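You operate a simulated robot arm through the tools that you are given. There is no shell and no other tool.

You run a simulated robot arm. Do the job below in one go: nothing can be reset, and whatever is moved stays where it is left.

Task
Thin the soup with water, stir it even, cover it.
Fine: in the blue dish; fill the measuring jug to its lower ring and tip all of it in; both jugs and the spoon go back; no more than 10 ml spilt. Set down upright: water jug, measuring jug.

It is judged by the outcome, as a careful person would: the job done as asked, and still so three seconds after it is handed in. It fails if anything else is knocked over, pushed out of place, dropped, spilled or broken. Lids that push on must go on centred and level and be pressed home; caps that screw on are set level and turned clockwise until they are tight.

Robot
A 6-joint arm with a two-finger gripper, fixed in place. Base frame: the origin is at the foot of the arm, x ahead of it, y to its left, z up. Readings come in cm, rad, newtons and seconds.
Its first joint turns from -2.897 to 2.897 rad. Payload 2.45 kg.
Tool frame: the origin (TCP) lies between the finger pads and is the grasp point; the fingertips stand 2 cm ahead of it; z points along the fingers, y is the line along which they close. Largest opening 14 cm; the body of the gripper starts 16.8 cm behind the TCP.
Orientation is that of the tool frame in the base frame, as a unit quaternion [x, y, z, w]. With the fingers straight down and closing along the base's y, the tool's x points along the base's -x, its y along +y and its z along -z.

Tools
- The arm moves only by the tool nudge_tool. Its argument "motion" is a list of rows, each an object (a shift or turn left out is 0, a gripper value left out holds the last) with "hand": the opening, from 0 (shut) to 1 (fully open); "offset": the shift along the tool's x, y, z in units of 20 mm (1.0 is 20 mm), a list of three; "rot": the turn, a rotation vector about the tool's x, y, z in units of 4 degrees (1.0 is 4 degrees), a list of three. In form: [{"hand": hand, "offset": [x, y, z], "rot": [wx, wy, wz]}, ...]. A call has 1 to 20 rows; each row shifts and turns the commanded pose from where the row before left it, along the tool's axes as they then stand. A call with a number of a shift or a turn outside -1 to 1 is refused whole. A row lasts 0.2 s, in which the tool goes at most 5 cm and 0.15 rad; a call with a longer step from one row to the next is refused whole, and so is a gripper value outside its range. A pose out of reach is approached as far as the arm can. The call stops where the force on the tool passes 50 N (or 10 N more than at its start, if that is more) or the arm is blocked; 0.2 s more then pass. Each finger travels about 4.5 cm/s and halts on what it meets, pressing with about 28 N; the grip force reading is that of the motor and also rises with nothing between the fingers. The clock runs only during rows and for 0.2 s after the last one: add rows that do not move to give the fingers time. The reply holds the time, the measured pose of the TCP, the force on the tool along the base axes, the opening and the grip force, in the units named above and with some noise, with the torque about the TCP (base axes, N m) and any sound that the robot's microphone picked up.
- Cameras (640 x 400 px; columns grow to the right, rows downward): "scene" is fixed at [5.02, 49.14, 148.88]; the picture's right is [-0.29, -0.96, 0.00], its down [-0.29, 0.09, -0.95] and it looks along [0.91, -0.28, -0.30] (base axes); focal length 344 px, centre (320, 200). "wrist" rides on the gripper at [7.8, 1.1, -20.9] in the tool frame; the picture's right is [-0.14, 0.99, 0.00], its down [-0.92, -0.13, -0.37] and it looks along [-0.37, -0.05, 0.93] (tool axes); focal length 280 px, centre (320, 200). There is no depth. A picture from a camera that has moved, and an enlarged one, comes with that camera's place and axes in the base frame and with its lens. The place of the scene camera against the robot may be out by one fixed shift of up to 1.2 cm in any direction.
- camera(camera): a new picture of that camera. No time passes.
- zoom(camera, box): a new picture of the part [left, top, right, bottom] of that camera's present view, enlarged. No time passes.
- close_job(): hands the job in; it is judged then, once.

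Nothing tells you positions but the pictures and the camera data. Unless the task says otherwise, let go and move clear before handing in.

The tools are called after "Emit:" as a command line: name --argument value ..., lists and objects as JSON in quotes. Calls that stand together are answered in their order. nudge_tool: Moves the arm, as the interface text tells. Its arguments: {"type":"object","properties":{"motion":{"type":"array","items":{"type":"object","properties":{"hand":{"type":"number"},"offset":{"type":"array","items":{"type":"number"}},"rot":{"type":"array","items":{"type":"number"}}}}}},"required":["motion"]} The other tools are called the same way: camera (camera) takes a picture; zoom (camera, box) takes an enlarged picture of a part of a camera's view; close_job () hands the job in.

At the start:

```text
clock: 0.0
ee_pos: [60.97, 19.6, 136.03]
tcp_rot: [0.0, 1.0, 0.0, 0.0]
contact_force: [0.3, -0.6, 0.1]
torque: [0.02, 0.03, -0.02]
width: 13.98
grasp_force: 0.1
```

scene: 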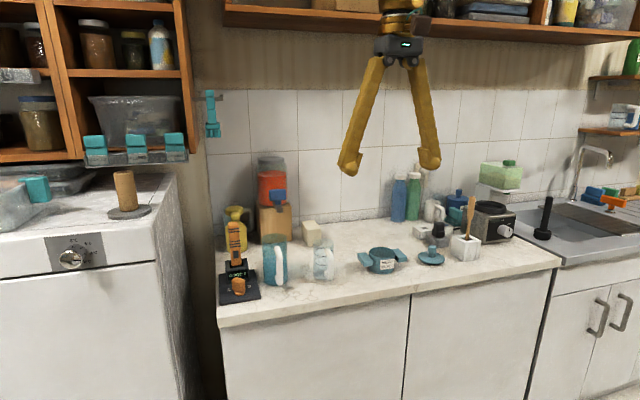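
wrist: 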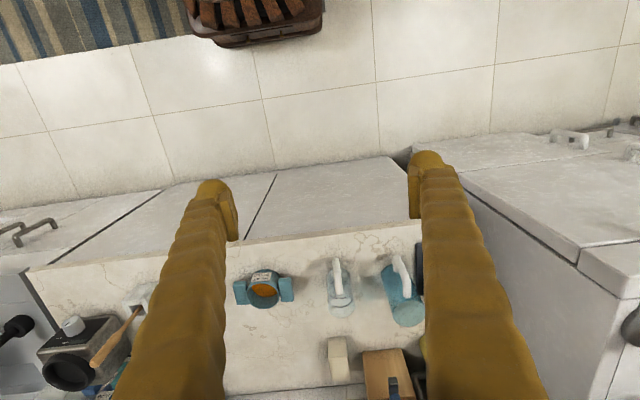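

I see a counter with a blue dish of soup, a water jug, a measuring jug, a lid with a knob, and a spoon in a holder. I'll take closer looks before moving.

Emit:
zoom --camera "scene" --box '[210, 200, 370, 310]'

Emit:
zoom --camera "scene" --box '[350, 180, 530, 290]'

Emit:
zoom --camera "wrist" --box '[220, 230, 440, 370]'

Emit:
zoom --camera "wrist" --box '[0, 250, 220, 400]'

```text
3.64 times, centred on (290, 255) of scene
camera zoom: at [5.02, 49.14, 148.88], right [-0.29, -0.96, 0.0], down [-0.29, 0.09, -0.95], along [0.91, -0.28, -0.3], focal length 1253 px, centre (429, 0)
```

zoom: 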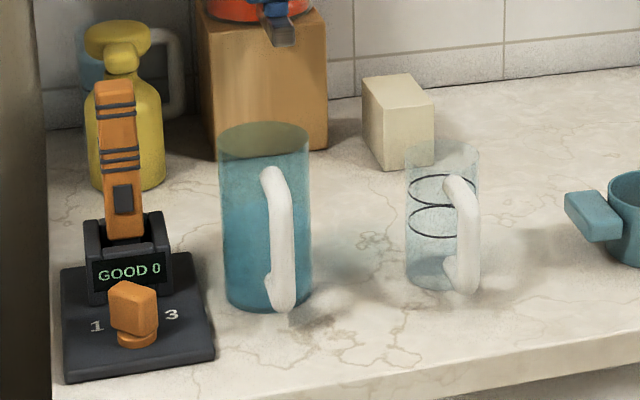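

```text
3.56 times, centred on (440, 235) of scene
camera zoom: at [5.02, 49.14, 148.88], right [-0.29, -0.96, 0.0], down [-0.29, 0.09, -0.95], along [0.91, -0.28, -0.3], focal length 1225 px, centre (-107, 76)
```

zoom: 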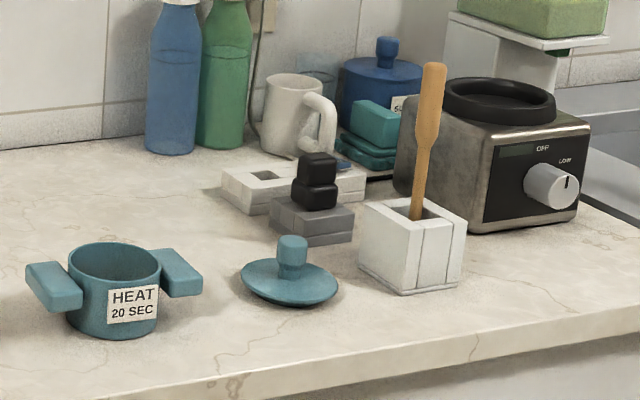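

```text
2.86 times, centred on (330, 300) of wrist
camera zoom: at [53.33, 20.57, 156.98], right [0.14, 0.99, 0.0], down [0.92, -0.13, 0.37], along [0.37, -0.05, -0.93], focal length 801 px, centre (291, -86)
```

zoom: 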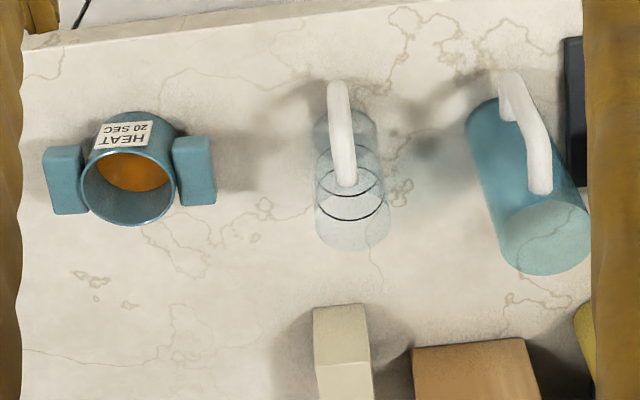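

```text
2.67 times, centred on (110, 325) of wrist
camera zoom: at [53.33, 20.57, 156.98], right [0.14, 0.99, 0.0], down [0.92, -0.13, 0.37], along [0.37, -0.05, -0.93], focal length 748 px, centre (880, -133)
```

zoom: 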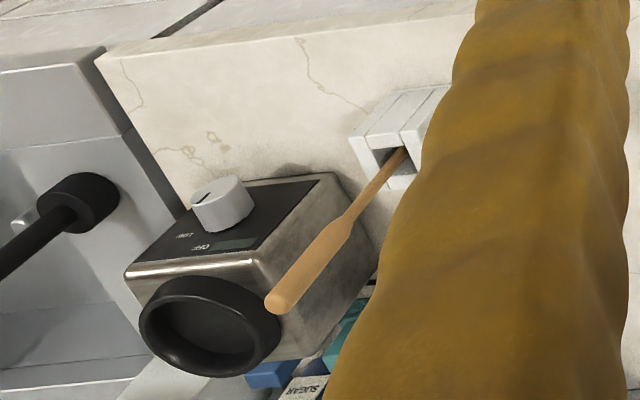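

The objects sit roughly 100 cm ahead on a counter about 90 cm high. I'll move the wrist camera closer to measure them better.

Emit:
nudge_tool --motion '[{"hand": 1, "offset": [-1, -0.5, 1]}, {"offset": [-1, -0.5, 1]}, {"offset": [-1, -0.5, 1]}, {"offset": [-1, -0.5, 1]}, {"offset": [-1, -0.5, 1]}, {"offset": [-1, -0.5, 1]}, {"offset": [-1, -0.5, 1]}, {"offset": [0, 0, 0]}]'

Emit:
camera --camera "wrist"

Emit:
camera --camera "scene"

```text
clock: 1.8
ee_pos: [75.11, 12.56, 121.76]
tcp_rot: [0.0, 1.0, 0.0, 0.0]
contact_force: [0.5, -0.2, -0.1]
torque: [0.01, -0.03, -0.01]
width: 14.01
grasp_force: 0.0
```

```text
taken
camera wrist: at [67.53, 13.54, 142.78], right [0.14, 0.99, 0.0], down [0.92, -0.13, 0.37], along [0.37, -0.05, -0.93], focal length 280 px, centre (320, 200)
```

wrist: 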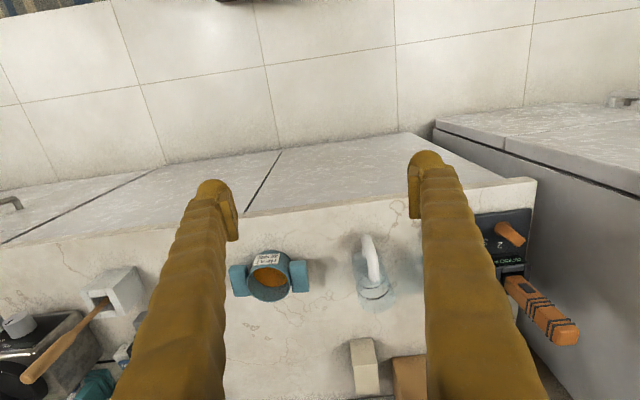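

```text
taken
```

scene: 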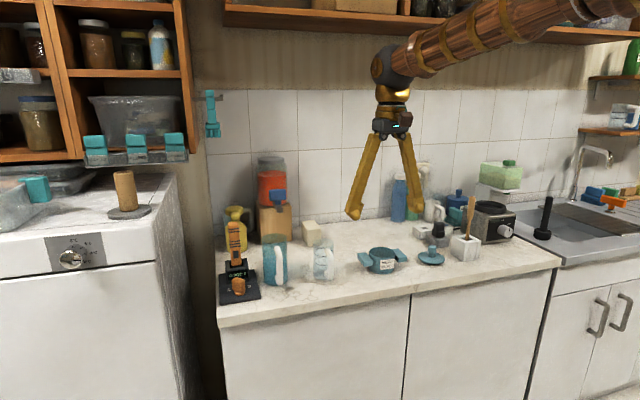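

The arm moved fine. I'll take a stereo pair of views from further left and further right to triangulate the items.

Emit:
nudge_tool --motion '[{"offset": [-0.8, 1, -0.6]}, {"offset": [-0.8, 1, -0.6]}, {"offset": [-0.8, 1, -0.6]}, {"offset": [-0.8, 1, -0.6]}, {"offset": [-0.8, 1, -0.6]}, {"offset": [-0.8, 1, -0.6]}, {"offset": [-0.8, 1, -0.6]}, {"offset": [0, 0, 0]}]'

Emit:
zoom --camera "wrist" --box '[200, 120, 440, 270]'

Emit:
camera --camera "wrist"

Emit:
nudge_tool --motion '[{"offset": [0, -1, 0]}, {"offset": [0, -1, 0]}, {"offset": [0, -1, 0]}, {"offset": [0, -1, 0]}, {"offset": [0, -1, 0]}, {"offset": [0, -1, 0]}, {"offset": [0, -1, 0]}, {"offset": [0, -1, 0]}, {"offset": [0, -1, 0]}, {"offset": [0, -1, 0]}, {"offset": [0, -1, 0]}, {"offset": [0, -1, 0]}, {"offset": [0, -1, 0]}, {"offset": [0, -1, 0]}, {"offset": [0, -1, 0]}, {"offset": [0, 0, 0]}]'

Emit:
camera --camera "wrist"

Emit:
zoom --camera "wrist" --box '[200, 120, 440, 270]'

```text
clock: 3.6
ee_pos: [86.36, 26.75, 130.42]
tcp_rot: [0.0, 1.0, 0.0, 0.0]
contact_force: [0.1, -0.3, 0.2]
torque: [0.02, -0.01, 0.03]
width: 13.98
grasp_force: 0.0
```

```text
2.67 times, centred on (320, 195) of wrist
camera zoom: at [78.67, 27.7, 151.28], right [0.14, 0.99, 0.0], down [0.92, -0.13, 0.37], along [0.36, -0.05, -0.93], focal length 748 px, centre (320, 213)
```

zoom: 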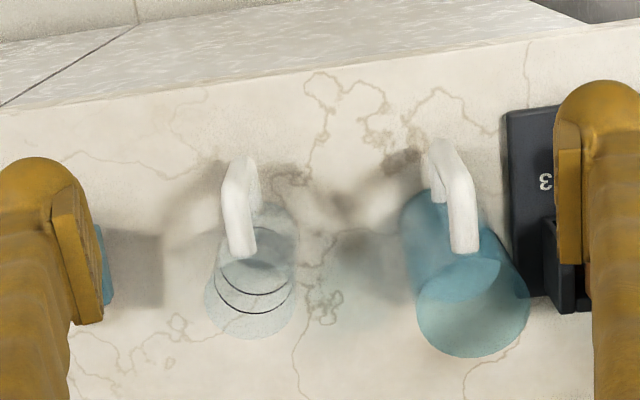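

```text
taken
camera wrist: at [78.67, 27.7, 151.28], right [0.14, 0.99, 0.0], down [0.92, -0.13, 0.37], along [0.36, -0.05, -0.93], focal length 280 px, centre (320, 200)
```

wrist: 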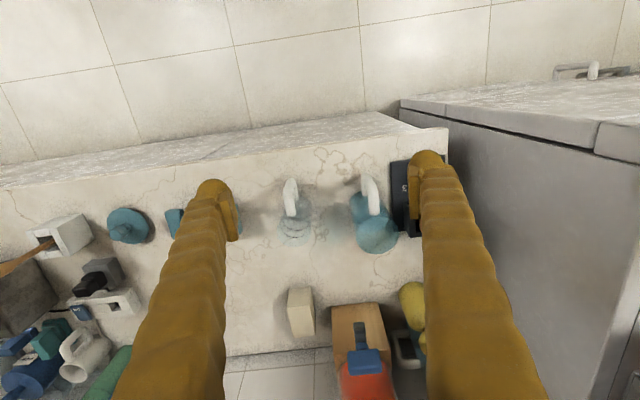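

```text
clock: 7.0
ee_pos: [86.35, -3.63, 130.5]
tcp_rot: [0.0, 1.0, -0.001, 0.0]
contact_force: [0.3, -0.6, 0.8]
torque: [-0.01, -0.02, 0.01]
width: 13.99
grasp_force: 0.1
```

```text
taken
camera wrist: at [78.68, -2.54, 151.35], right [0.14, 0.99, 0.0], down [0.92, -0.13, 0.37], along [0.37, -0.05, -0.93], focal length 280 px, centre (320, 200)
```

wrist: 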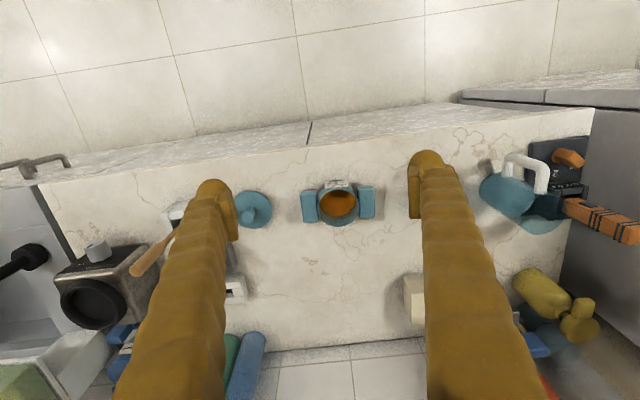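

```text
2.67 times, centred on (320, 195) of wrist
camera zoom: at [78.68, -2.54, 151.35], right [0.14, 0.99, 0.0], down [0.92, -0.13, 0.37], along [0.37, -0.05, -0.93], focal length 748 px, centre (320, 213)
```

zoom: 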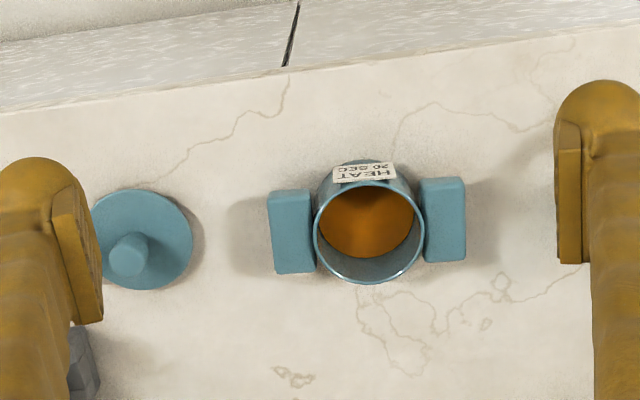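

I now have the dish at about (103, -2), rim height about 95, with the lid at about (103, -22) and the water jug at about (106, 35). Next I'll look closely at the handles and the spoon holder.

Emit:
zoom --camera "scene" --box '[250, 220, 346, 290]'

Emit:
zoom --camera "scene" --box '[410, 180, 500, 270]'

Emit:
zoom --camera "scene" --box '[350, 235, 450, 285]'

Emit:
zoom --camera "wrist" --box '[440, 110, 600, 250]'

```text
5.71 times, centred on (298, 255) of scene
camera zoom: at [5.02, 49.14, 148.88], right [-0.29, -0.96, 0.0], down [-0.29, 0.09, -0.95], along [0.91, -0.28, -0.3], focal length 1968 px, centre (446, -114)
```

zoom: 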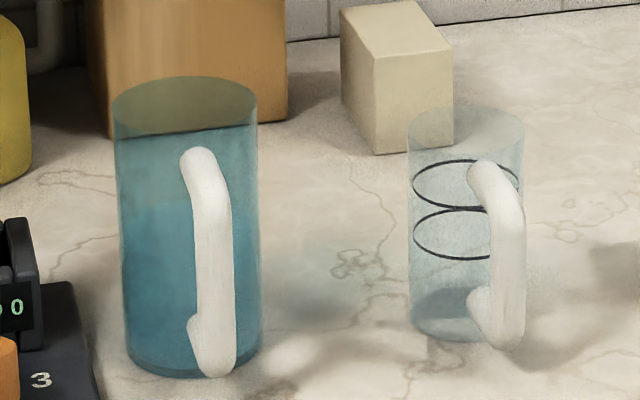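

```text
4.44 times, centred on (455, 225) of scene
camera zoom: at [5.02, 49.14, 148.88], right [-0.29, -0.96, 0.0], down [-0.29, 0.09, -0.95], along [0.91, -0.28, -0.3], focal length 1531 px, centre (-280, 89)
```

zoom: 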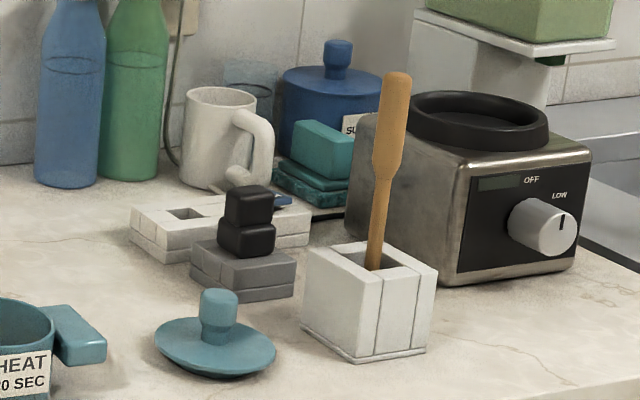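

```text
6.40 times, centred on (400, 260) of scene
camera zoom: at [5.02, 49.14, 148.88], right [-0.29, -0.96, 0.0], down [-0.29, 0.09, -0.95], along [0.91, -0.28, -0.3], focal length 2205 px, centre (-192, -184)
```

zoom: 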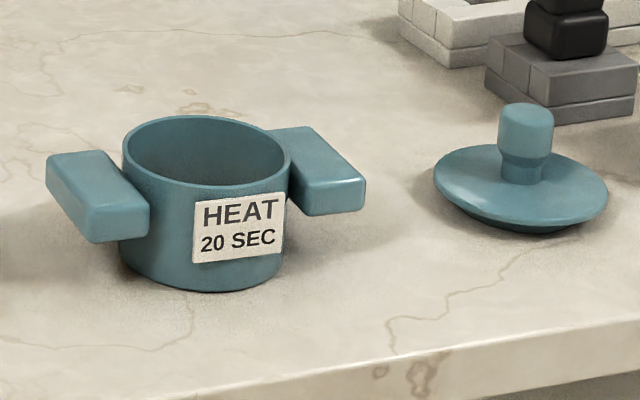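

```text
2.86 times, centred on (520, 180) of wrist
camera zoom: at [78.68, -2.54, 151.35], right [0.14, 0.99, 0.0], down [0.92, -0.13, 0.37], along [0.37, -0.05, -0.93], focal length 801 px, centre (-251, 257)
```

zoom: 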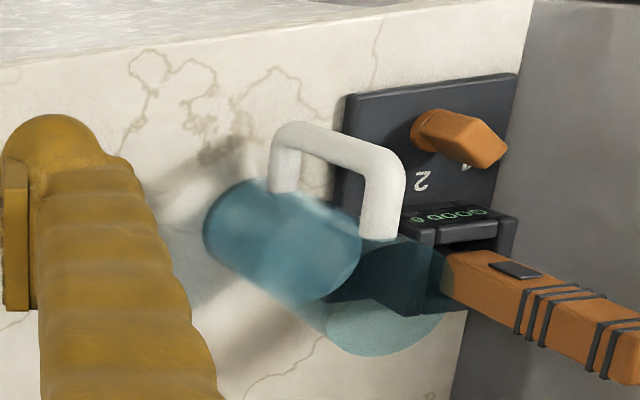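

The jug handles face the robot. I'll turn the tool to horizontal, pointing at the counter, and shift left toward the water jug while staying high.

Emit:
nudge_tool --motion '[{"offset": [0.5, 0.9, 0], "rot": [0, -1, 0]}, {"offset": [0.5, 0.9, 0], "rot": [0, -1, 0]}, {"offset": [0.5, 0.9, 0], "rot": [0, -1, 0]}, {"offset": [0.5, 0.9, 0], "rot": [0, -1, 0]}, {"offset": [0.5, 0.9, 0], "rot": [0, -1, 0]}, {"offset": [0.5, 0.9, 0], "rot": [0, -1, 0]}, {"offset": [0.5, 0.9, 0], "rot": [0, -1, 0]}, {"offset": [0, 0.9, 0], "rot": [0, -1, 0]}, {"offset": [0, 0.9, 0], "rot": [0, -1, 0]}, {"offset": [0, 0.9, 0], "rot": [0, -1, 0]}, {"offset": [0, 0.9, 0], "rot": [0, -1, 0]}]'

Emit:
camera --camera "wrist"

Emit:
camera --camera "scene"

```text
clock: 9.4
ee_pos: [79.4, 16.74, 129.15]
tcp_rot: [-0.001, 0.927, 0.002, 0.375]
contact_force: [-0.3, -0.4, 0.3]
torque: [-0.02, -0.03, 0.02]
width: 14.01
grasp_force: 0.2
```

```text
taken
camera wrist: at [59.39, 17.62, 138.73], right [0.1, 0.99, 0.1], down [0.4, -0.13, 0.91], along [0.91, -0.05, -0.41], focal length 280 px, centre (320, 200)
```

wrist: 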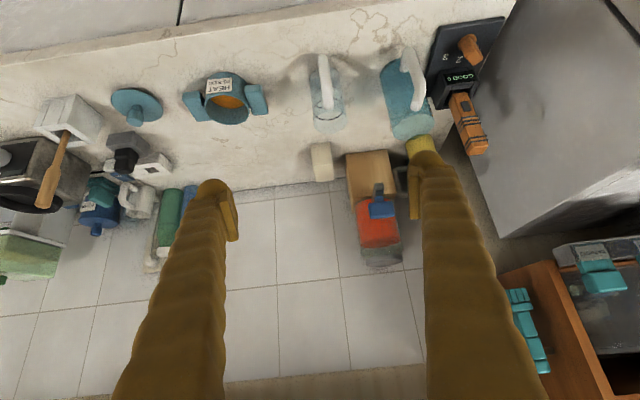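

```text
taken
```

scene: 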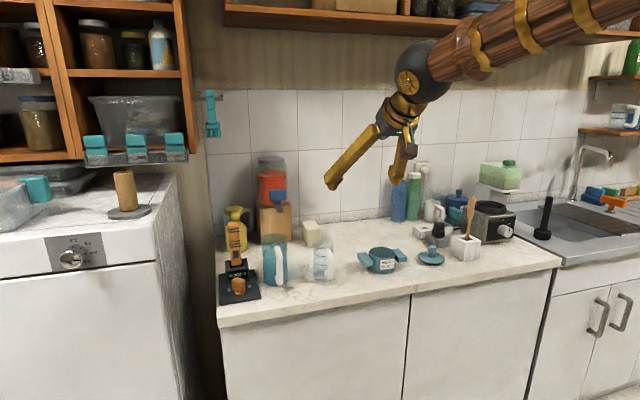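

This view shows everything at once, though upside down. I'll zoom in here to measure.

Emit:
zoom --camera "wrist" --box '[280, 20, 480, 145]'

Emit:
zoom --camera "wrist" --box '[90, 50, 290, 175]'

Emit:
zoom --camera "wrist" --box '[0, 90, 200, 215]'

```text
3.20 times, centred on (380, 82) of wrist
camera zoom: at [59.39, 17.62, 138.73], right [0.1, 0.99, 0.1], down [0.4, -0.13, 0.91], along [0.91, -0.05, -0.41], focal length 897 px, centre (128, 576)
```

zoom: 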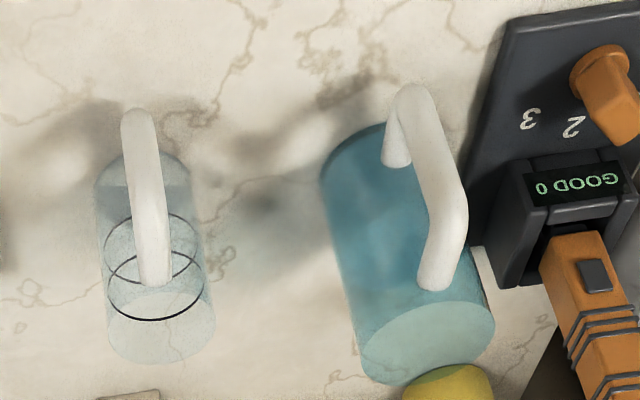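

```text
3.20 times, centred on (190, 112) of wrist
camera zoom: at [59.39, 17.62, 138.73], right [0.1, 0.99, 0.1], down [0.4, -0.13, 0.91], along [0.91, -0.05, -0.41], focal length 897 px, centre (736, 480)
```

zoom: 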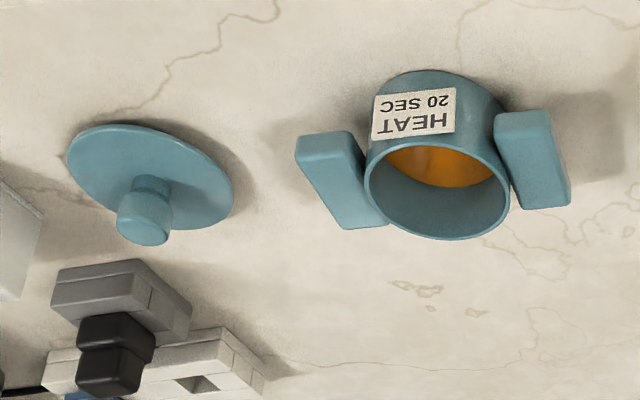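

```text
3.20 times, centred on (100, 152) of wrist
camera zoom: at [59.39, 17.62, 138.73], right [0.1, 0.99, 0.1], down [0.4, -0.13, 0.91], along [0.91, -0.05, -0.41], focal length 897 px, centre (1024, 352)
```

zoom: 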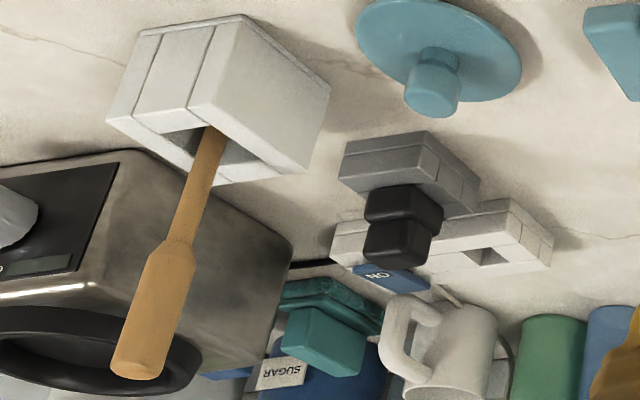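

I've located the water jug at about (105.5, 35), with its handle bar near x 97.4. The measuring jug is at about (104.5, 19), with its bar near x 97.5–98. I'll level the tool and come down in front of the water jug handle.

Emit:
nudge_tool --motion '[{"offset": [0, 0.78, 0], "rot": [0, -1, 0]}, {"offset": [0, 0.78, 0], "rot": [0, -1, 0]}, {"offset": [0, 0.78, 0], "rot": [0, -1, 0]}, {"offset": [0, 0.78, 0], "rot": [0, -1, 0]}, {"offset": [0, 0.78, 0], "rot": [0, -1, 0]}, {"offset": [0, 0.78, 0], "rot": [0, -1, 0]}, {"offset": [0, 0.78, 0], "rot": [0, -1, 0]}, {"offset": [0, 0.78, 0], "rot": [0, -1, 0]}, {"offset": [0, 0.78, 0], "rot": [0, -1, 0]}, {"offset": [0, 0.78, 0], "rot": [0, -1, 0]}, {"offset": [0, 0.78, 0], "rot": [0, -1, 0]}, {"offset": [0, 0.78, 0], "rot": [0, -0.5, 0]}, {"offset": [0, 0, 0]}]'

Emit:
camera --camera "scene"

Emit:
camera --camera "wrist"

```text
clock: 12.2
ee_pos: [79.57, 35.1, 128.86]
tcp_rot: [0.0, 0.707, 0.0, 0.707]
contact_force: [0.0, 1.0, -0.5]
torque: [0.0, -0.01, 0.01]
width: 14.0
grasp_force: 0.1
```

```text
taken
```

scene: 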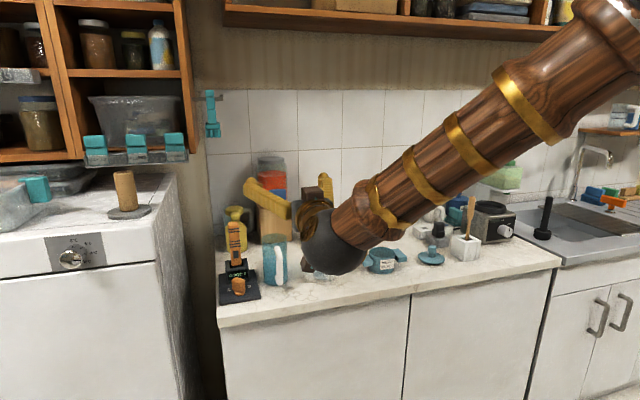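

```text
taken
camera wrist: at [58.77, 36.05, 121.03], right [0.0, 0.99, 0.14], down [-0.37, -0.13, 0.92], along [0.93, -0.05, 0.37], focal length 280 px, centre (320, 200)
```

wrist: 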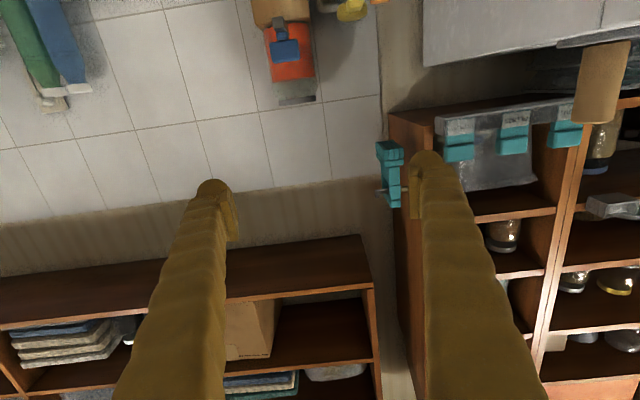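

The camera ends up under the hand and looks upward here. I'll roll the tool half a turn so the camera sits above and looks down on the work.

Emit:
nudge_tool --motion '[{"rot": [0, 0, -1]}, {"rot": [0, 0, -1]}, {"rot": [0, 0, -1]}, {"rot": [0, 0, -1]}, {"rot": [0, 0, -1]}, {"rot": [0, 0, -1]}, {"rot": [0, 0, -1]}, {"rot": [0, 0, -1]}, {"rot": [0, 0, -1]}, {"rot": [0, 0, -1]}, {"rot": [0, 0, -1]}, {"rot": [0, 0, -1]}, {"rot": [0, 0, -1]}, {"rot": [0, 0, -1]}, {"rot": [0, 0, -1]}, {"rot": [0, 0, -1]}, {"rot": [0, 0, -1]}, {"rot": [0, 0, -1]}, {"rot": [0, 0, -1]}, {"rot": [0, 0, -1]}]'

Emit:
nudge_tool --motion '[{"rot": [0, 0, -1]}, {"rot": [0, 0, -1]}, {"rot": [0, 0, -1]}, {"rot": [0, 0, -1]}, {"rot": [0, 0, -1]}, {"rot": [0, 0, -1]}, {"rot": [0, 0, -1]}, {"rot": [0, 0, -1]}, {"rot": [0, 0, -1]}, {"rot": [0, 0, -1]}, {"rot": [0, 0, -1]}, {"rot": [0, 0, -1]}, {"rot": [0, 0, -1]}, {"rot": [0, 0, -1]}, {"rot": [0, 0, -1]}, {"rot": [0, 0, -1]}, {"rot": [0, 0, -1]}, {"rot": [0, 0, -1]}, {"rot": [0, 0, -1]}, {"rot": [0, 0, -1]}]'

Emit:
nudge_tool --motion '[{"rot": [0, 0, -1]}, {"rot": [0, 0, -1]}, {"rot": [0, 0, -1]}, {"rot": [0, 0, -1]}, {"rot": [0, 0, -1]}, {"rot": [0, 0, 0]}]'

Emit:
camera --camera "wrist"

```text
clock: 16.4
ee_pos: [79.39, 35.12, 128.98]
tcp_rot: [-0.455, 0.541, -0.456, 0.541]
contact_force: [0.3, 1.6, 0.1]
torque: [-0.01, 0.04, -0.03]
width: 14.0
grasp_force: 0.1
```

```text
clock: 20.6
ee_pos: [79.5, 35.09, 129.1]
tcp_rot: [0.696, -0.122, 0.696, -0.122]
contact_force: [-0.1, -0.6, 0.2]
torque: [0.01, 0.02, -0.01]
width: 13.99
grasp_force: 0.1
```

```text
clock: 22.0
ee_pos: [79.4, 35.06, 129.11]
tcp_rot: [0.707, -0.001, 0.707, 0.001]
contact_force: [0.5, 0.4, -0.7]
torque: [-0.01, 0.0, 0.0]
width: 13.98
grasp_force: 0.0
```

```text
taken
camera wrist: at [58.61, 33.92, 136.89], right [0.0, -0.99, -0.14], down [-0.37, 0.13, -0.92], along [0.93, 0.05, -0.37], focal length 280 px, centre (320, 200)
```

wrist: 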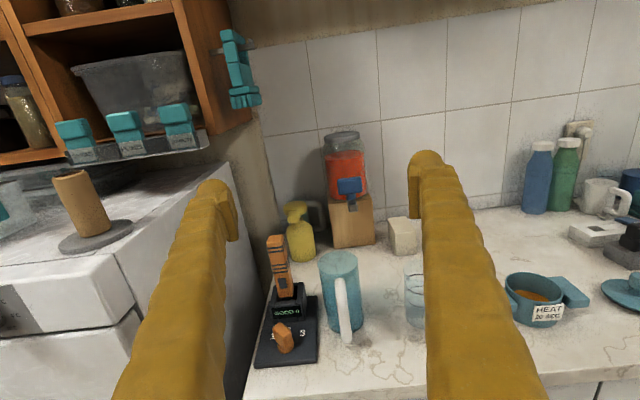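

The view is right side up now. I'll zoom in on the water jug to refine the bar position.

Emit:
zoom --camera "wrist" --box '[240, 230, 440, 355]'

```text
3.20 times, centred on (340, 292) of wrist
camera zoom: at [58.61, 33.92, 136.89], right [0.0, -0.99, -0.14], down [-0.37, 0.13, -0.92], along [0.93, 0.05, -0.37], focal length 897 px, centre (256, -96)
```

zoom: 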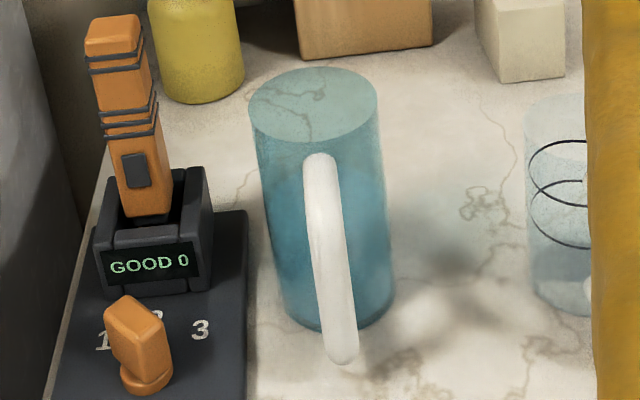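

The water jug's bar is near (97.7, 35, 92–103). I'll partly close the fingers and come down level with the bar.

Emit:
nudge_tool --motion '[{"hand": 0.45, "offset": [-1, 0, 0]}, {"offset": [-1, 0, 0]}, {"offset": [-1, 0, 0]}, {"offset": [-1, 0, 0]}, {"offset": [-1, 0, 0]}, {"offset": [-1, 0, 0]}, {"offset": [-1, 0, 0]}, {"offset": [-1, 0, 0]}, {"offset": [-1, 0, 0]}, {"offset": [-1, 0, 0]}, {"offset": [-1, 0, 0]}, {"offset": [-1, 0, 0]}, {"offset": [-1, 0, 0]}, {"offset": [-1, 0, 0]}, {"offset": [-1, 0, 0]}, {"offset": [-0.3, 0, 0]}, {"offset": [0, 0, 1]}, {"offset": [0, 0, 1]}, {"offset": [0, 0, 1]}, {"offset": [0, 0, 0]}]'

Emit:
camera --camera "wrist"

Emit:
camera --camera "scene"

```text
clock: 26.2
ee_pos: [85.26, 35.16, 98.45]
tcp_rot: [0.707, 0.0, 0.707, 0.0]
contact_force: [-0.3, -0.7, -0.7]
torque: [-0.02, 0.0, 0.0]
width: 6.31
grasp_force: 0.1
```

```text
taken
camera wrist: at [64.61, 33.97, 106.23], right [0.0, -0.99, -0.14], down [-0.37, 0.13, -0.92], along [0.93, 0.05, -0.37], focal length 280 px, centre (320, 200)
```

wrist: 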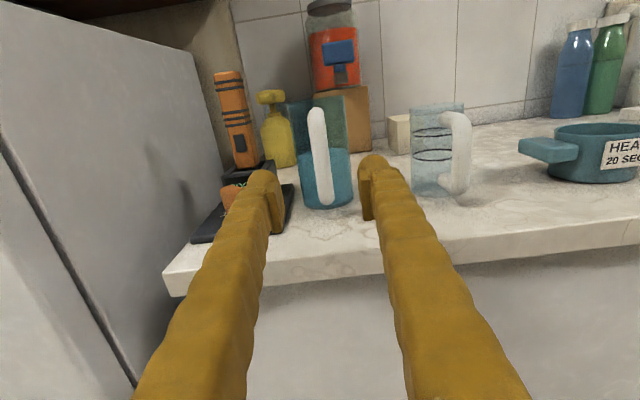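

```text
taken
```

scene: 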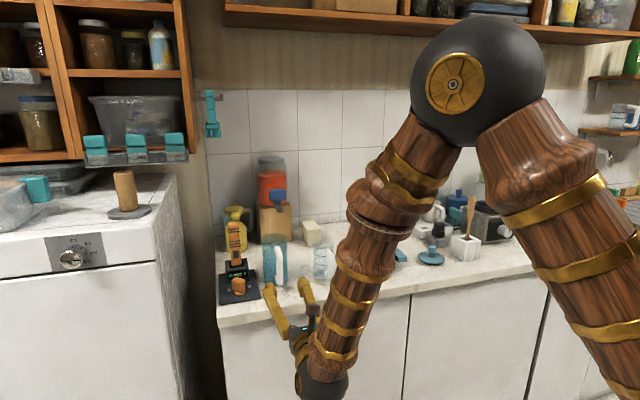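

The hand is lined up with the bar. I'll advance to put the bar between the pads.

Emit:
nudge_tool --motion '[{"offset": [0, 0, 1]}, {"offset": [0, 0, 1]}, {"offset": [0, 0, 1]}, {"offset": [0, 0, 1]}, {"offset": [0, 0, 1]}, {"offset": [0, 0, 0.9]}, {"offset": [0, 0, 0]}]'

Emit:
camera --camera "wrist"

Emit:
zoom --camera "scene" --box '[220, 220, 360, 340]'

```text
clock: 27.8
ee_pos: [97.28, 35.28, 98.33]
tcp_rot: [0.707, -0.001, 0.707, 0.002]
contact_force: [0.3, 1.0, -0.8]
torque: [0.0, 0.02, 0.0]
width: 6.27
grasp_force: 0.0
```

```text
taken
camera wrist: at [76.52, 34.12, 106.26], right [0.0, -0.99, -0.14], down [-0.37, 0.13, -0.92], along [0.93, 0.05, -0.36], focal length 280 px, centre (320, 200)
```

wrist: 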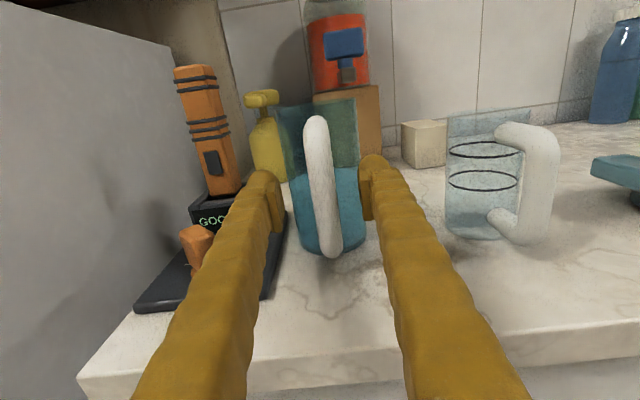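

```text
3.33 times, centred on (290, 280) of scene
camera zoom: at [5.02, 49.14, 148.88], right [-0.29, -0.96, 0.0], down [-0.29, 0.09, -0.95], along [0.91, -0.28, -0.3], focal length 1148 px, centre (420, -67)
```

zoom: 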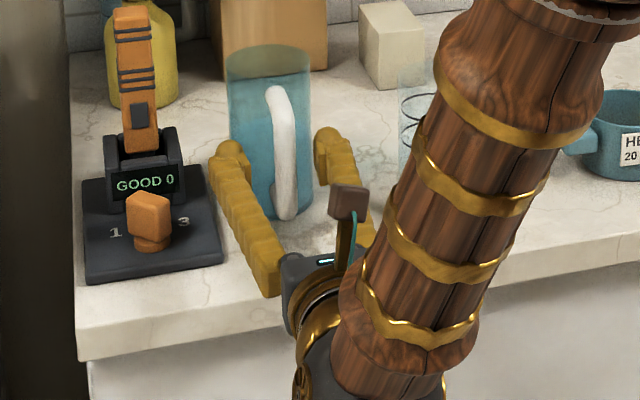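

The bar sits between the pads. I'll close the fingers on it.

Emit:
nudge_tool --motion '[{"hand": 0.25}, {"hand": 0.1}, {"hand": 0.0}, {}, {}, {}]'

Emit:
camera --camera "wrist"

```text
clock: 29.2
ee_pos: [97.21, 35.21, 98.39]
tcp_rot: [0.707, -0.001, 0.707, 0.001]
contact_force: [0.6, -0.5, 0.5]
torque: [0.02, -0.02, -0.05]
width: 1.52
grasp_force: 27.6
```

```text
taken
camera wrist: at [76.5, 34.12, 106.25], right [0.0, -0.99, -0.14], down [-0.37, 0.13, -0.92], along [0.93, 0.05, -0.37], focal length 280 px, centre (320, 200)
```

wrist: 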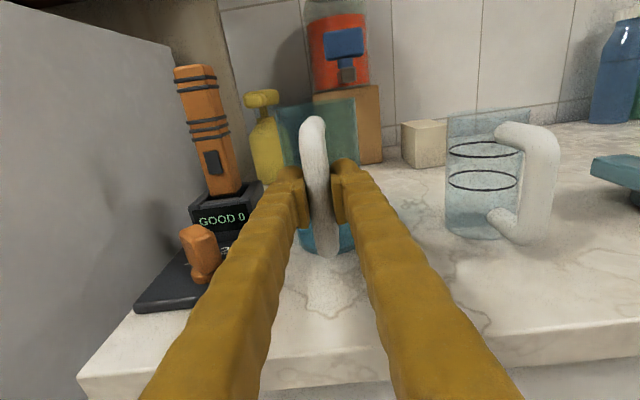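

I have a firm grip with a 1.5 cm bar. I'll lift a little and check that the jug stays upright.

Emit:
nudge_tool --motion '[{"offset": [0.3, 0, 0]}, {"offset": [0.4, 0, 0]}, {"offset": [0.5, 0, 0]}, {"offset": [0.5, 0, 0]}, {}]'

Emit:
camera --camera "wrist"

Emit:
zoom --camera "scene" --box '[220, 220, 360, 340]'

```text
clock: 30.4
ee_pos: [97.12, 35.17, 101.86]
tcp_rot: [0.707, 0.0, 0.707, 0.0]
contact_force: [-0.8, -0.9, -4.1]
torque: [-0.01, 0.29, 0.0]
width: 1.55
grasp_force: 28.4
```

```text
taken
camera wrist: at [76.41, 34.11, 109.61], right [0.0, -0.99, -0.14], down [-0.37, 0.13, -0.92], along [0.93, 0.05, -0.37], focal length 280 px, centre (320, 200)
```

wrist: 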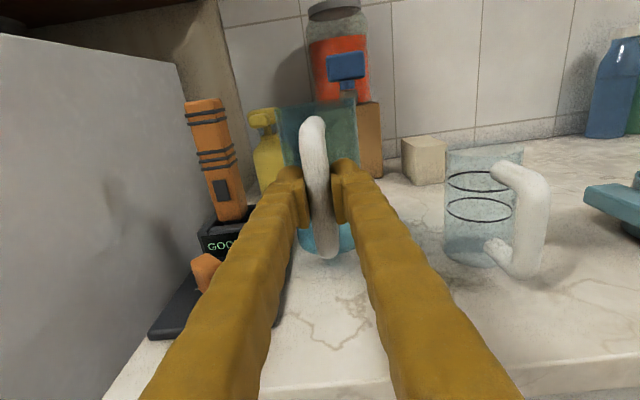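

```text
3.33 times, centred on (290, 280) of scene
camera zoom: at [5.02, 49.14, 148.88], right [-0.29, -0.96, 0.0], down [-0.29, 0.09, -0.95], along [0.91, -0.28, -0.3], focal length 1148 px, centre (420, -67)
```

zoom: 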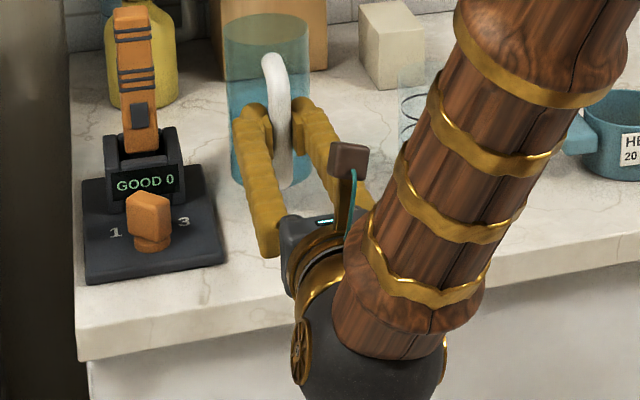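

The jug is up and stable at roughly 0.42 kg. I'll raise it and shift it toward the measuring jug.

Emit:
nudge_tool --motion '[{"offset": [0.42, 0, 0]}, {"offset": [0.42, 0, 0]}, {"offset": [0.42, 0, 0]}, {"offset": [0.42, 0, 0]}, {"offset": [0.42, 0, 0]}, {"offset": [0, 0.47, -0.08]}, {"offset": [0, 0.47, -0.08]}, {"offset": [0, 0.47, -0.08]}, {"offset": [0, 0.47, -0.08]}, {"offset": [0, 0.47, -0.08]}, {}]'

Emit:
nudge_tool --motion '[{"rot": [0, 0, 0.5]}, {"rot": [0, 0, 0.7]}, {"rot": [0, 0, 0.7]}, {"rot": [0, 0, 0.7]}, {"rot": [0, 0, 0.7]}, {"rot": [0, 0, 0.7]}, {"rot": [0, 0, 0.7]}, {"rot": [0, 0, 0.7]}, {"rot": [0, 0, 0.7]}, {"rot": [0, 0, 0.5]}, {}]'

Emit:
camera --camera "wrist"

Emit:
camera --camera "scene"

```text
clock: 32.8
ee_pos: [96.31, 30.43, 105.79]
tcp_rot: [0.707, 0.001, 0.707, -0.001]
contact_force: [0.1, -0.9, -4.3]
torque: [-0.02, 0.3, 0.03]
width: 1.53
grasp_force: 28.1
```

```text
clock: 35.2
ee_pos: [96.43, 30.4, 106.03]
tcp_rot: [0.688, -0.161, 0.689, -0.161]
contact_force: [-0.1, -0.7, -3.4]
torque: [-0.06, 0.3, 0.0]
width: 1.56
grasp_force: 27.9
```

```text
taken
camera wrist: at [75.74, 25.81, 112.6], right [0.0, -0.83, -0.56], down [-0.37, 0.52, -0.77], along [0.93, 0.21, -0.3], focal length 280 px, centre (320, 200)
```

wrist: 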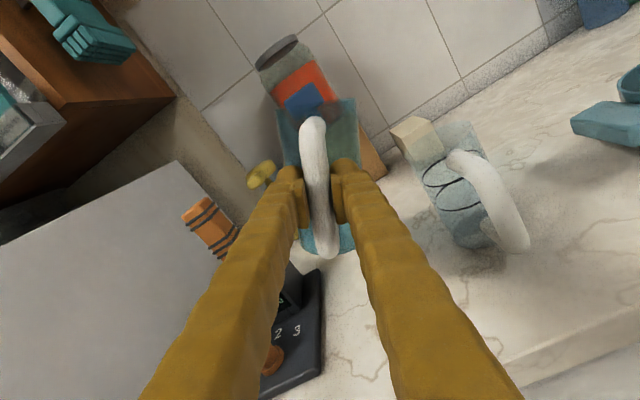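

```text
taken
```

scene: 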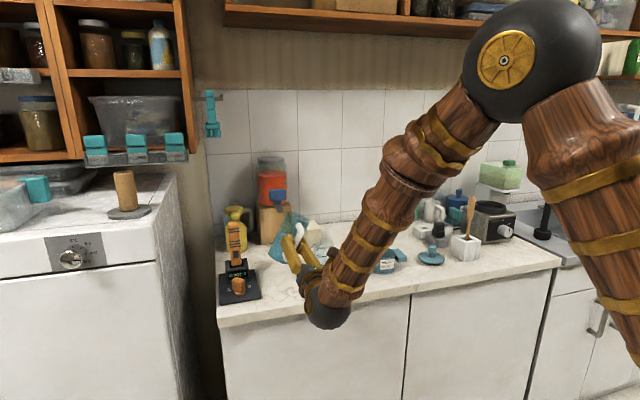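

The tilt direction is right, leaning toward the measuring jug. I'll continue to about 48 degrees and slide over.

Emit:
nudge_tool --motion '[{"rot": [0, 0, 0.6]}, {"rot": [0, 0, 0.6]}, {"rot": [0, 0, 0.6]}, {"rot": [0, 0, 0.6]}, {"rot": [0, 0, 0.6]}, {"rot": [0, 0, 0.6]}, {"rot": [0, 0, 0.6]}, {"rot": [0, 0, 0.6]}, {"rot": [0, 0, 0.6]}, {}]'

Emit:
camera --camera "wrist"

Emit:
zoom --camera "scene" --box '[240, 190, 400, 300]'

```text
clock: 37.4
ee_pos: [96.47, 30.31, 106.04]
tcp_rot: [0.646, -0.286, 0.646, -0.288]
contact_force: [0.7, -0.6, -4.4]
torque: [-0.12, 0.32, 0.03]
width: 1.52
grasp_force: 27.9
```

```text
taken
camera wrist: at [75.65, 23.74, 110.45], right [0.0, -0.56, -0.83], down [-0.37, 0.77, -0.52], along [0.93, 0.3, -0.21], focal length 280 px, centre (320, 200)
```

wrist: 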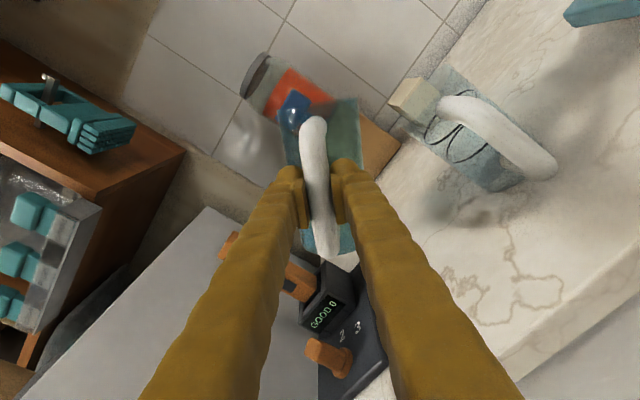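

```text
3.64 times, centred on (320, 245) of scene
camera zoom: at [5.02, 49.14, 148.88], right [-0.29, -0.96, 0.0], down [-0.29, 0.09, -0.95], along [0.91, -0.28, -0.3], focal length 1253 px, centre (320, 36)
```

zoom: 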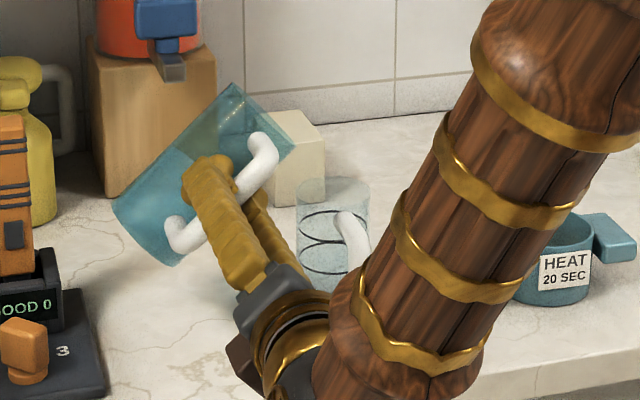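

The scene zoom shows both jugs clearly. I'll slide the lip over the measuring jug and check the alignment.

Emit:
nudge_tool --motion '[{"offset": [0.347, 0.312, 0]}, {"offset": [0.347, 0.312, 0]}, {"offset": [0.347, 0.312, 0]}, {}]'

Emit:
zoom --camera "scene" --box '[260, 200, 372, 277]'

Emit:
camera --camera "wrist"

```text
clock: 38.4
ee_pos: [96.29, 27.67, 106.2]
tcp_rot: [0.646, -0.289, 0.646, -0.288]
contact_force: [-0.3, 0.3, -3.3]
torque: [-0.12, 0.28, 0.01]
width: 1.52
grasp_force: 28.4
```

```text
5.19 times, centred on (316, 238) of scene
camera zoom: at [5.02, 49.14, 148.88], right [-0.29, -0.96, 0.0], down [-0.29, 0.09, -0.95], along [0.91, -0.28, -0.3], focal length 1790 px, centre (341, 0)
```

zoom: 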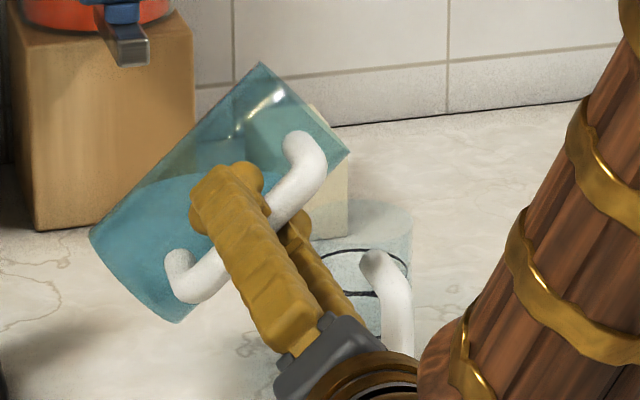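

```text
taken
camera wrist: at [75.6, 21.04, 110.57], right [0.0, -0.56, -0.83], down [-0.37, 0.77, -0.52], along [0.93, 0.3, -0.21], focal length 280 px, centre (320, 200)
```

wrist: 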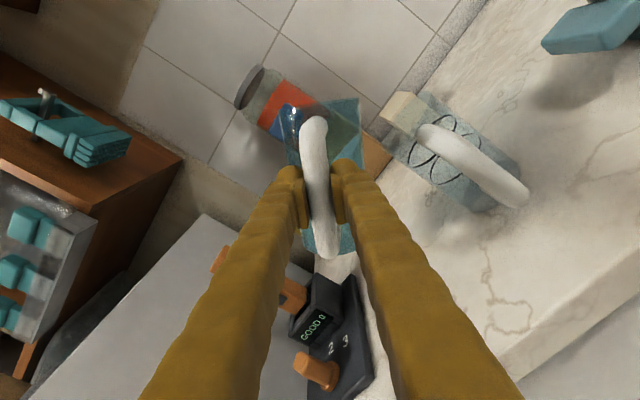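

The lip is over the measuring jug, about 1 cm short of its centre. I'll tilt further in small steps and watch for flow.

Emit:
nudge_tool --motion '[{"rot": [0, 0, 0.5]}, {"rot": [0, 0, 0.5]}, {"rot": [0, 0, 0.5]}, {"rot": [0, 0, 0.5]}, {}, {}]'

Emit:
zoom --camera "scene" --box '[260, 200, 372, 277]'

```text
clock: 39.8
ee_pos: [96.46, 27.63, 105.99]
tcp_rot: [0.624, -0.333, 0.625, -0.331]
contact_force: [0.4, 0.5, -2.7]
torque: [-0.15, 0.16, 0.08]
width: 1.51
grasp_force: 28.5
```

```text
5.19 times, centred on (316, 238) of scene
camera zoom: at [5.02, 49.14, 148.88], right [-0.29, -0.96, 0.0], down [-0.29, 0.09, -0.95], along [0.91, -0.28, -0.3], focal length 1790 px, centre (341, 0)
```

zoom: 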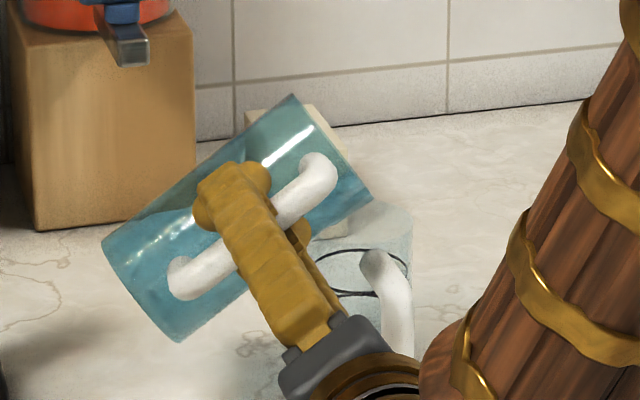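

The force reading dropped, so some water may have flowed. I'll check the measuring jug closely.

Emit:
zoom --camera "wrist" --box '[240, 40, 560, 240]'

Emit:
zoom --camera "scene" --box '[300, 230, 350, 280]'

Emit:
nudge_tool --motion '[{}, {}]'

```text
2.00 times, centred on (400, 140) of wrist
camera zoom: at [75.62, 20.39, 109.51], right [0.0, -0.44, -0.9], down [-0.37, 0.83, -0.41], along [0.93, 0.33, -0.16], focal length 561 px, centre (160, 320)
```

zoom: 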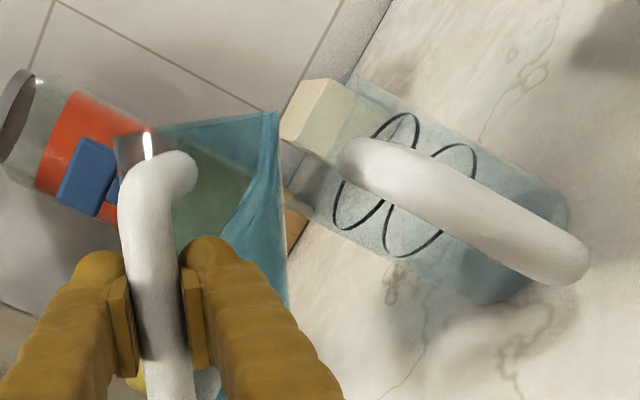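

```text
8.00 times, centred on (325, 255) of scene
camera zoom: at [5.02, 49.14, 148.88], right [-0.29, -0.96, 0.0], down [-0.29, 0.09, -0.95], along [0.91, -0.28, -0.3], focal length 2756 px, centre (280, -240)
```

zoom: 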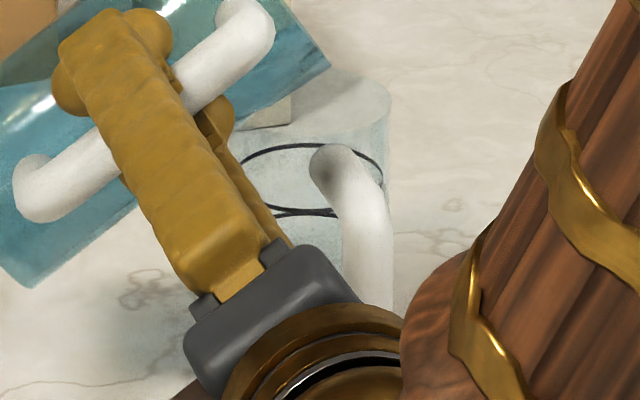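

```text
clock: 40.4
ee_pos: [96.27, 27.55, 105.97]
tcp_rot: [0.625, -0.331, 0.625, -0.332]
contact_force: [0.3, 1.3, -1.7]
torque: [-0.14, 0.06, 0.12]
width: 1.54
grasp_force: 28.4
```

The force suggests the jug may be swinging in the grip and touching something. I'll look before moving.

Emit:
camera --camera "wrist"

Emit:
zoom --camera "scene" --box '[260, 200, 372, 277]'

```text
taken
camera wrist: at [75.61, 20.39, 109.51], right [0.0, -0.44, -0.9], down [-0.37, 0.83, -0.41], along [0.93, 0.33, -0.16], focal length 280 px, centre (320, 200)
```

wrist: 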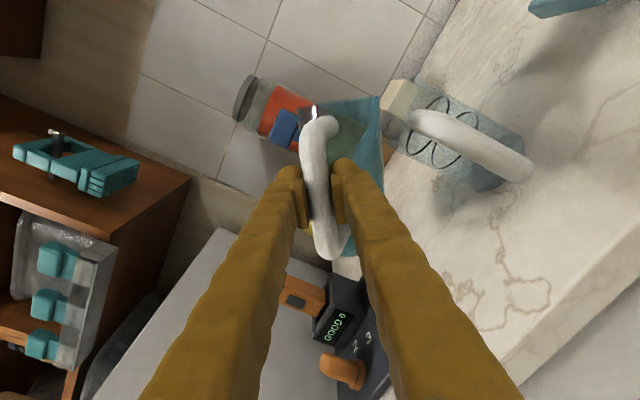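

```text
5.19 times, centred on (316, 238) of scene
camera zoom: at [5.02, 49.14, 148.88], right [-0.29, -0.96, 0.0], down [-0.29, 0.09, -0.95], along [0.91, -0.28, -0.3], focal length 1790 px, centre (341, 0)
```

zoom: 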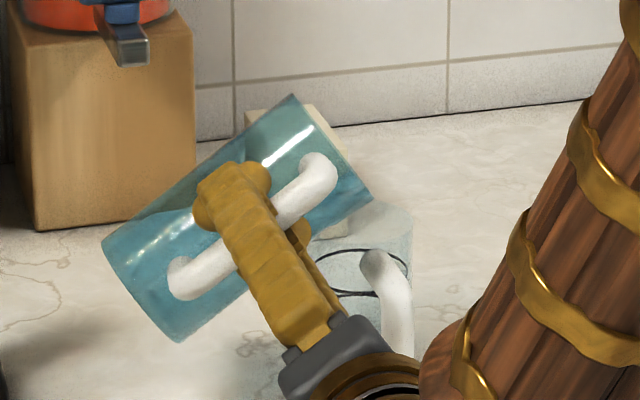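

The jug has swung about its bar and the lip is resting on the measuring jug's rim, though nothing has tipped. I'll lift straight off while rolling back upright.

Emit:
nudge_tool --motion '[{"offset": [0.345, -0.735, 0], "rot": [0, 0, -1]}, {"offset": [0.4, -0.7, 0], "rot": [0, 0, -1]}, {"offset": [0.5, -0.6, 0], "rot": [0, 0, -1]}, {"rot": [0, 0, -1]}, {"rot": [0, 0, -1]}, {"rot": [0, 0, -1]}, {"rot": [0, 0, -1]}, {"rot": [0, 0, -1]}, {"rot": [0, 0, -1]}, {"rot": [0, 0, -1]}, {"rot": [0, 0, -1]}, {"rot": [0, 0, -1]}, {"rot": [0, 0, -1]}, {"rot": [0, 0, -1]}, {}]'

Emit:
camera --camera "wrist"

Emit:
zoom --camera "scene" --box '[240, 190, 400, 300]'

```text
clock: 43.6
ee_pos: [96.32, 28.25, 110.77]
tcp_rot: [0.707, 0.0, 0.707, 0.0]
contact_force: [-0.3, 0.3, -4.3]
torque: [0.12, 0.27, 0.01]
width: 1.5
grasp_force: 27.4
```

```text
taken
camera wrist: at [75.68, 27.05, 118.63], right [0.0, -0.99, -0.14], down [-0.37, 0.13, -0.92], along [0.93, 0.05, -0.37], focal length 280 px, centre (320, 200)
```

wrist: 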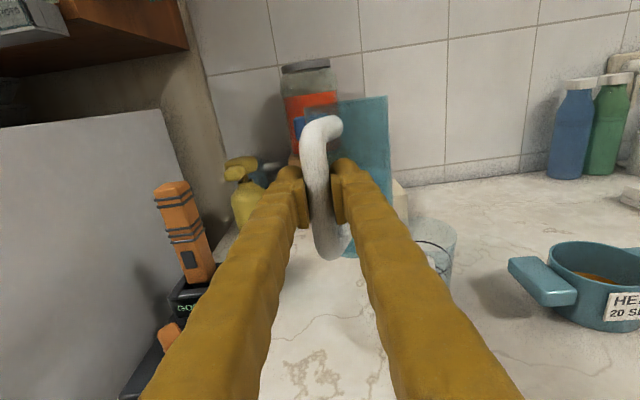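

```text
3.64 times, centred on (320, 245) of scene
camera zoom: at [5.02, 49.14, 148.88], right [-0.29, -0.96, 0.0], down [-0.29, 0.09, -0.95], along [0.91, -0.28, -0.3], focal length 1253 px, centre (320, 36)
```

zoom: 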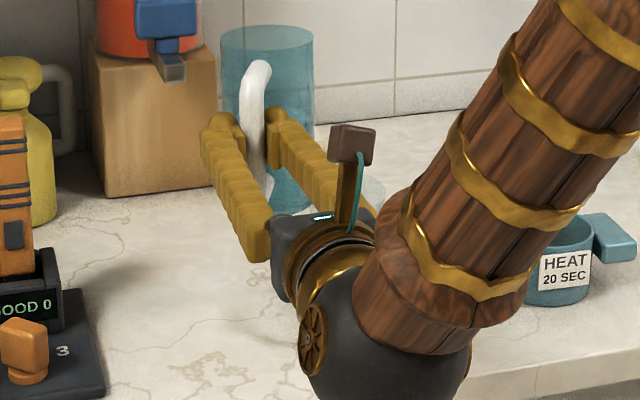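

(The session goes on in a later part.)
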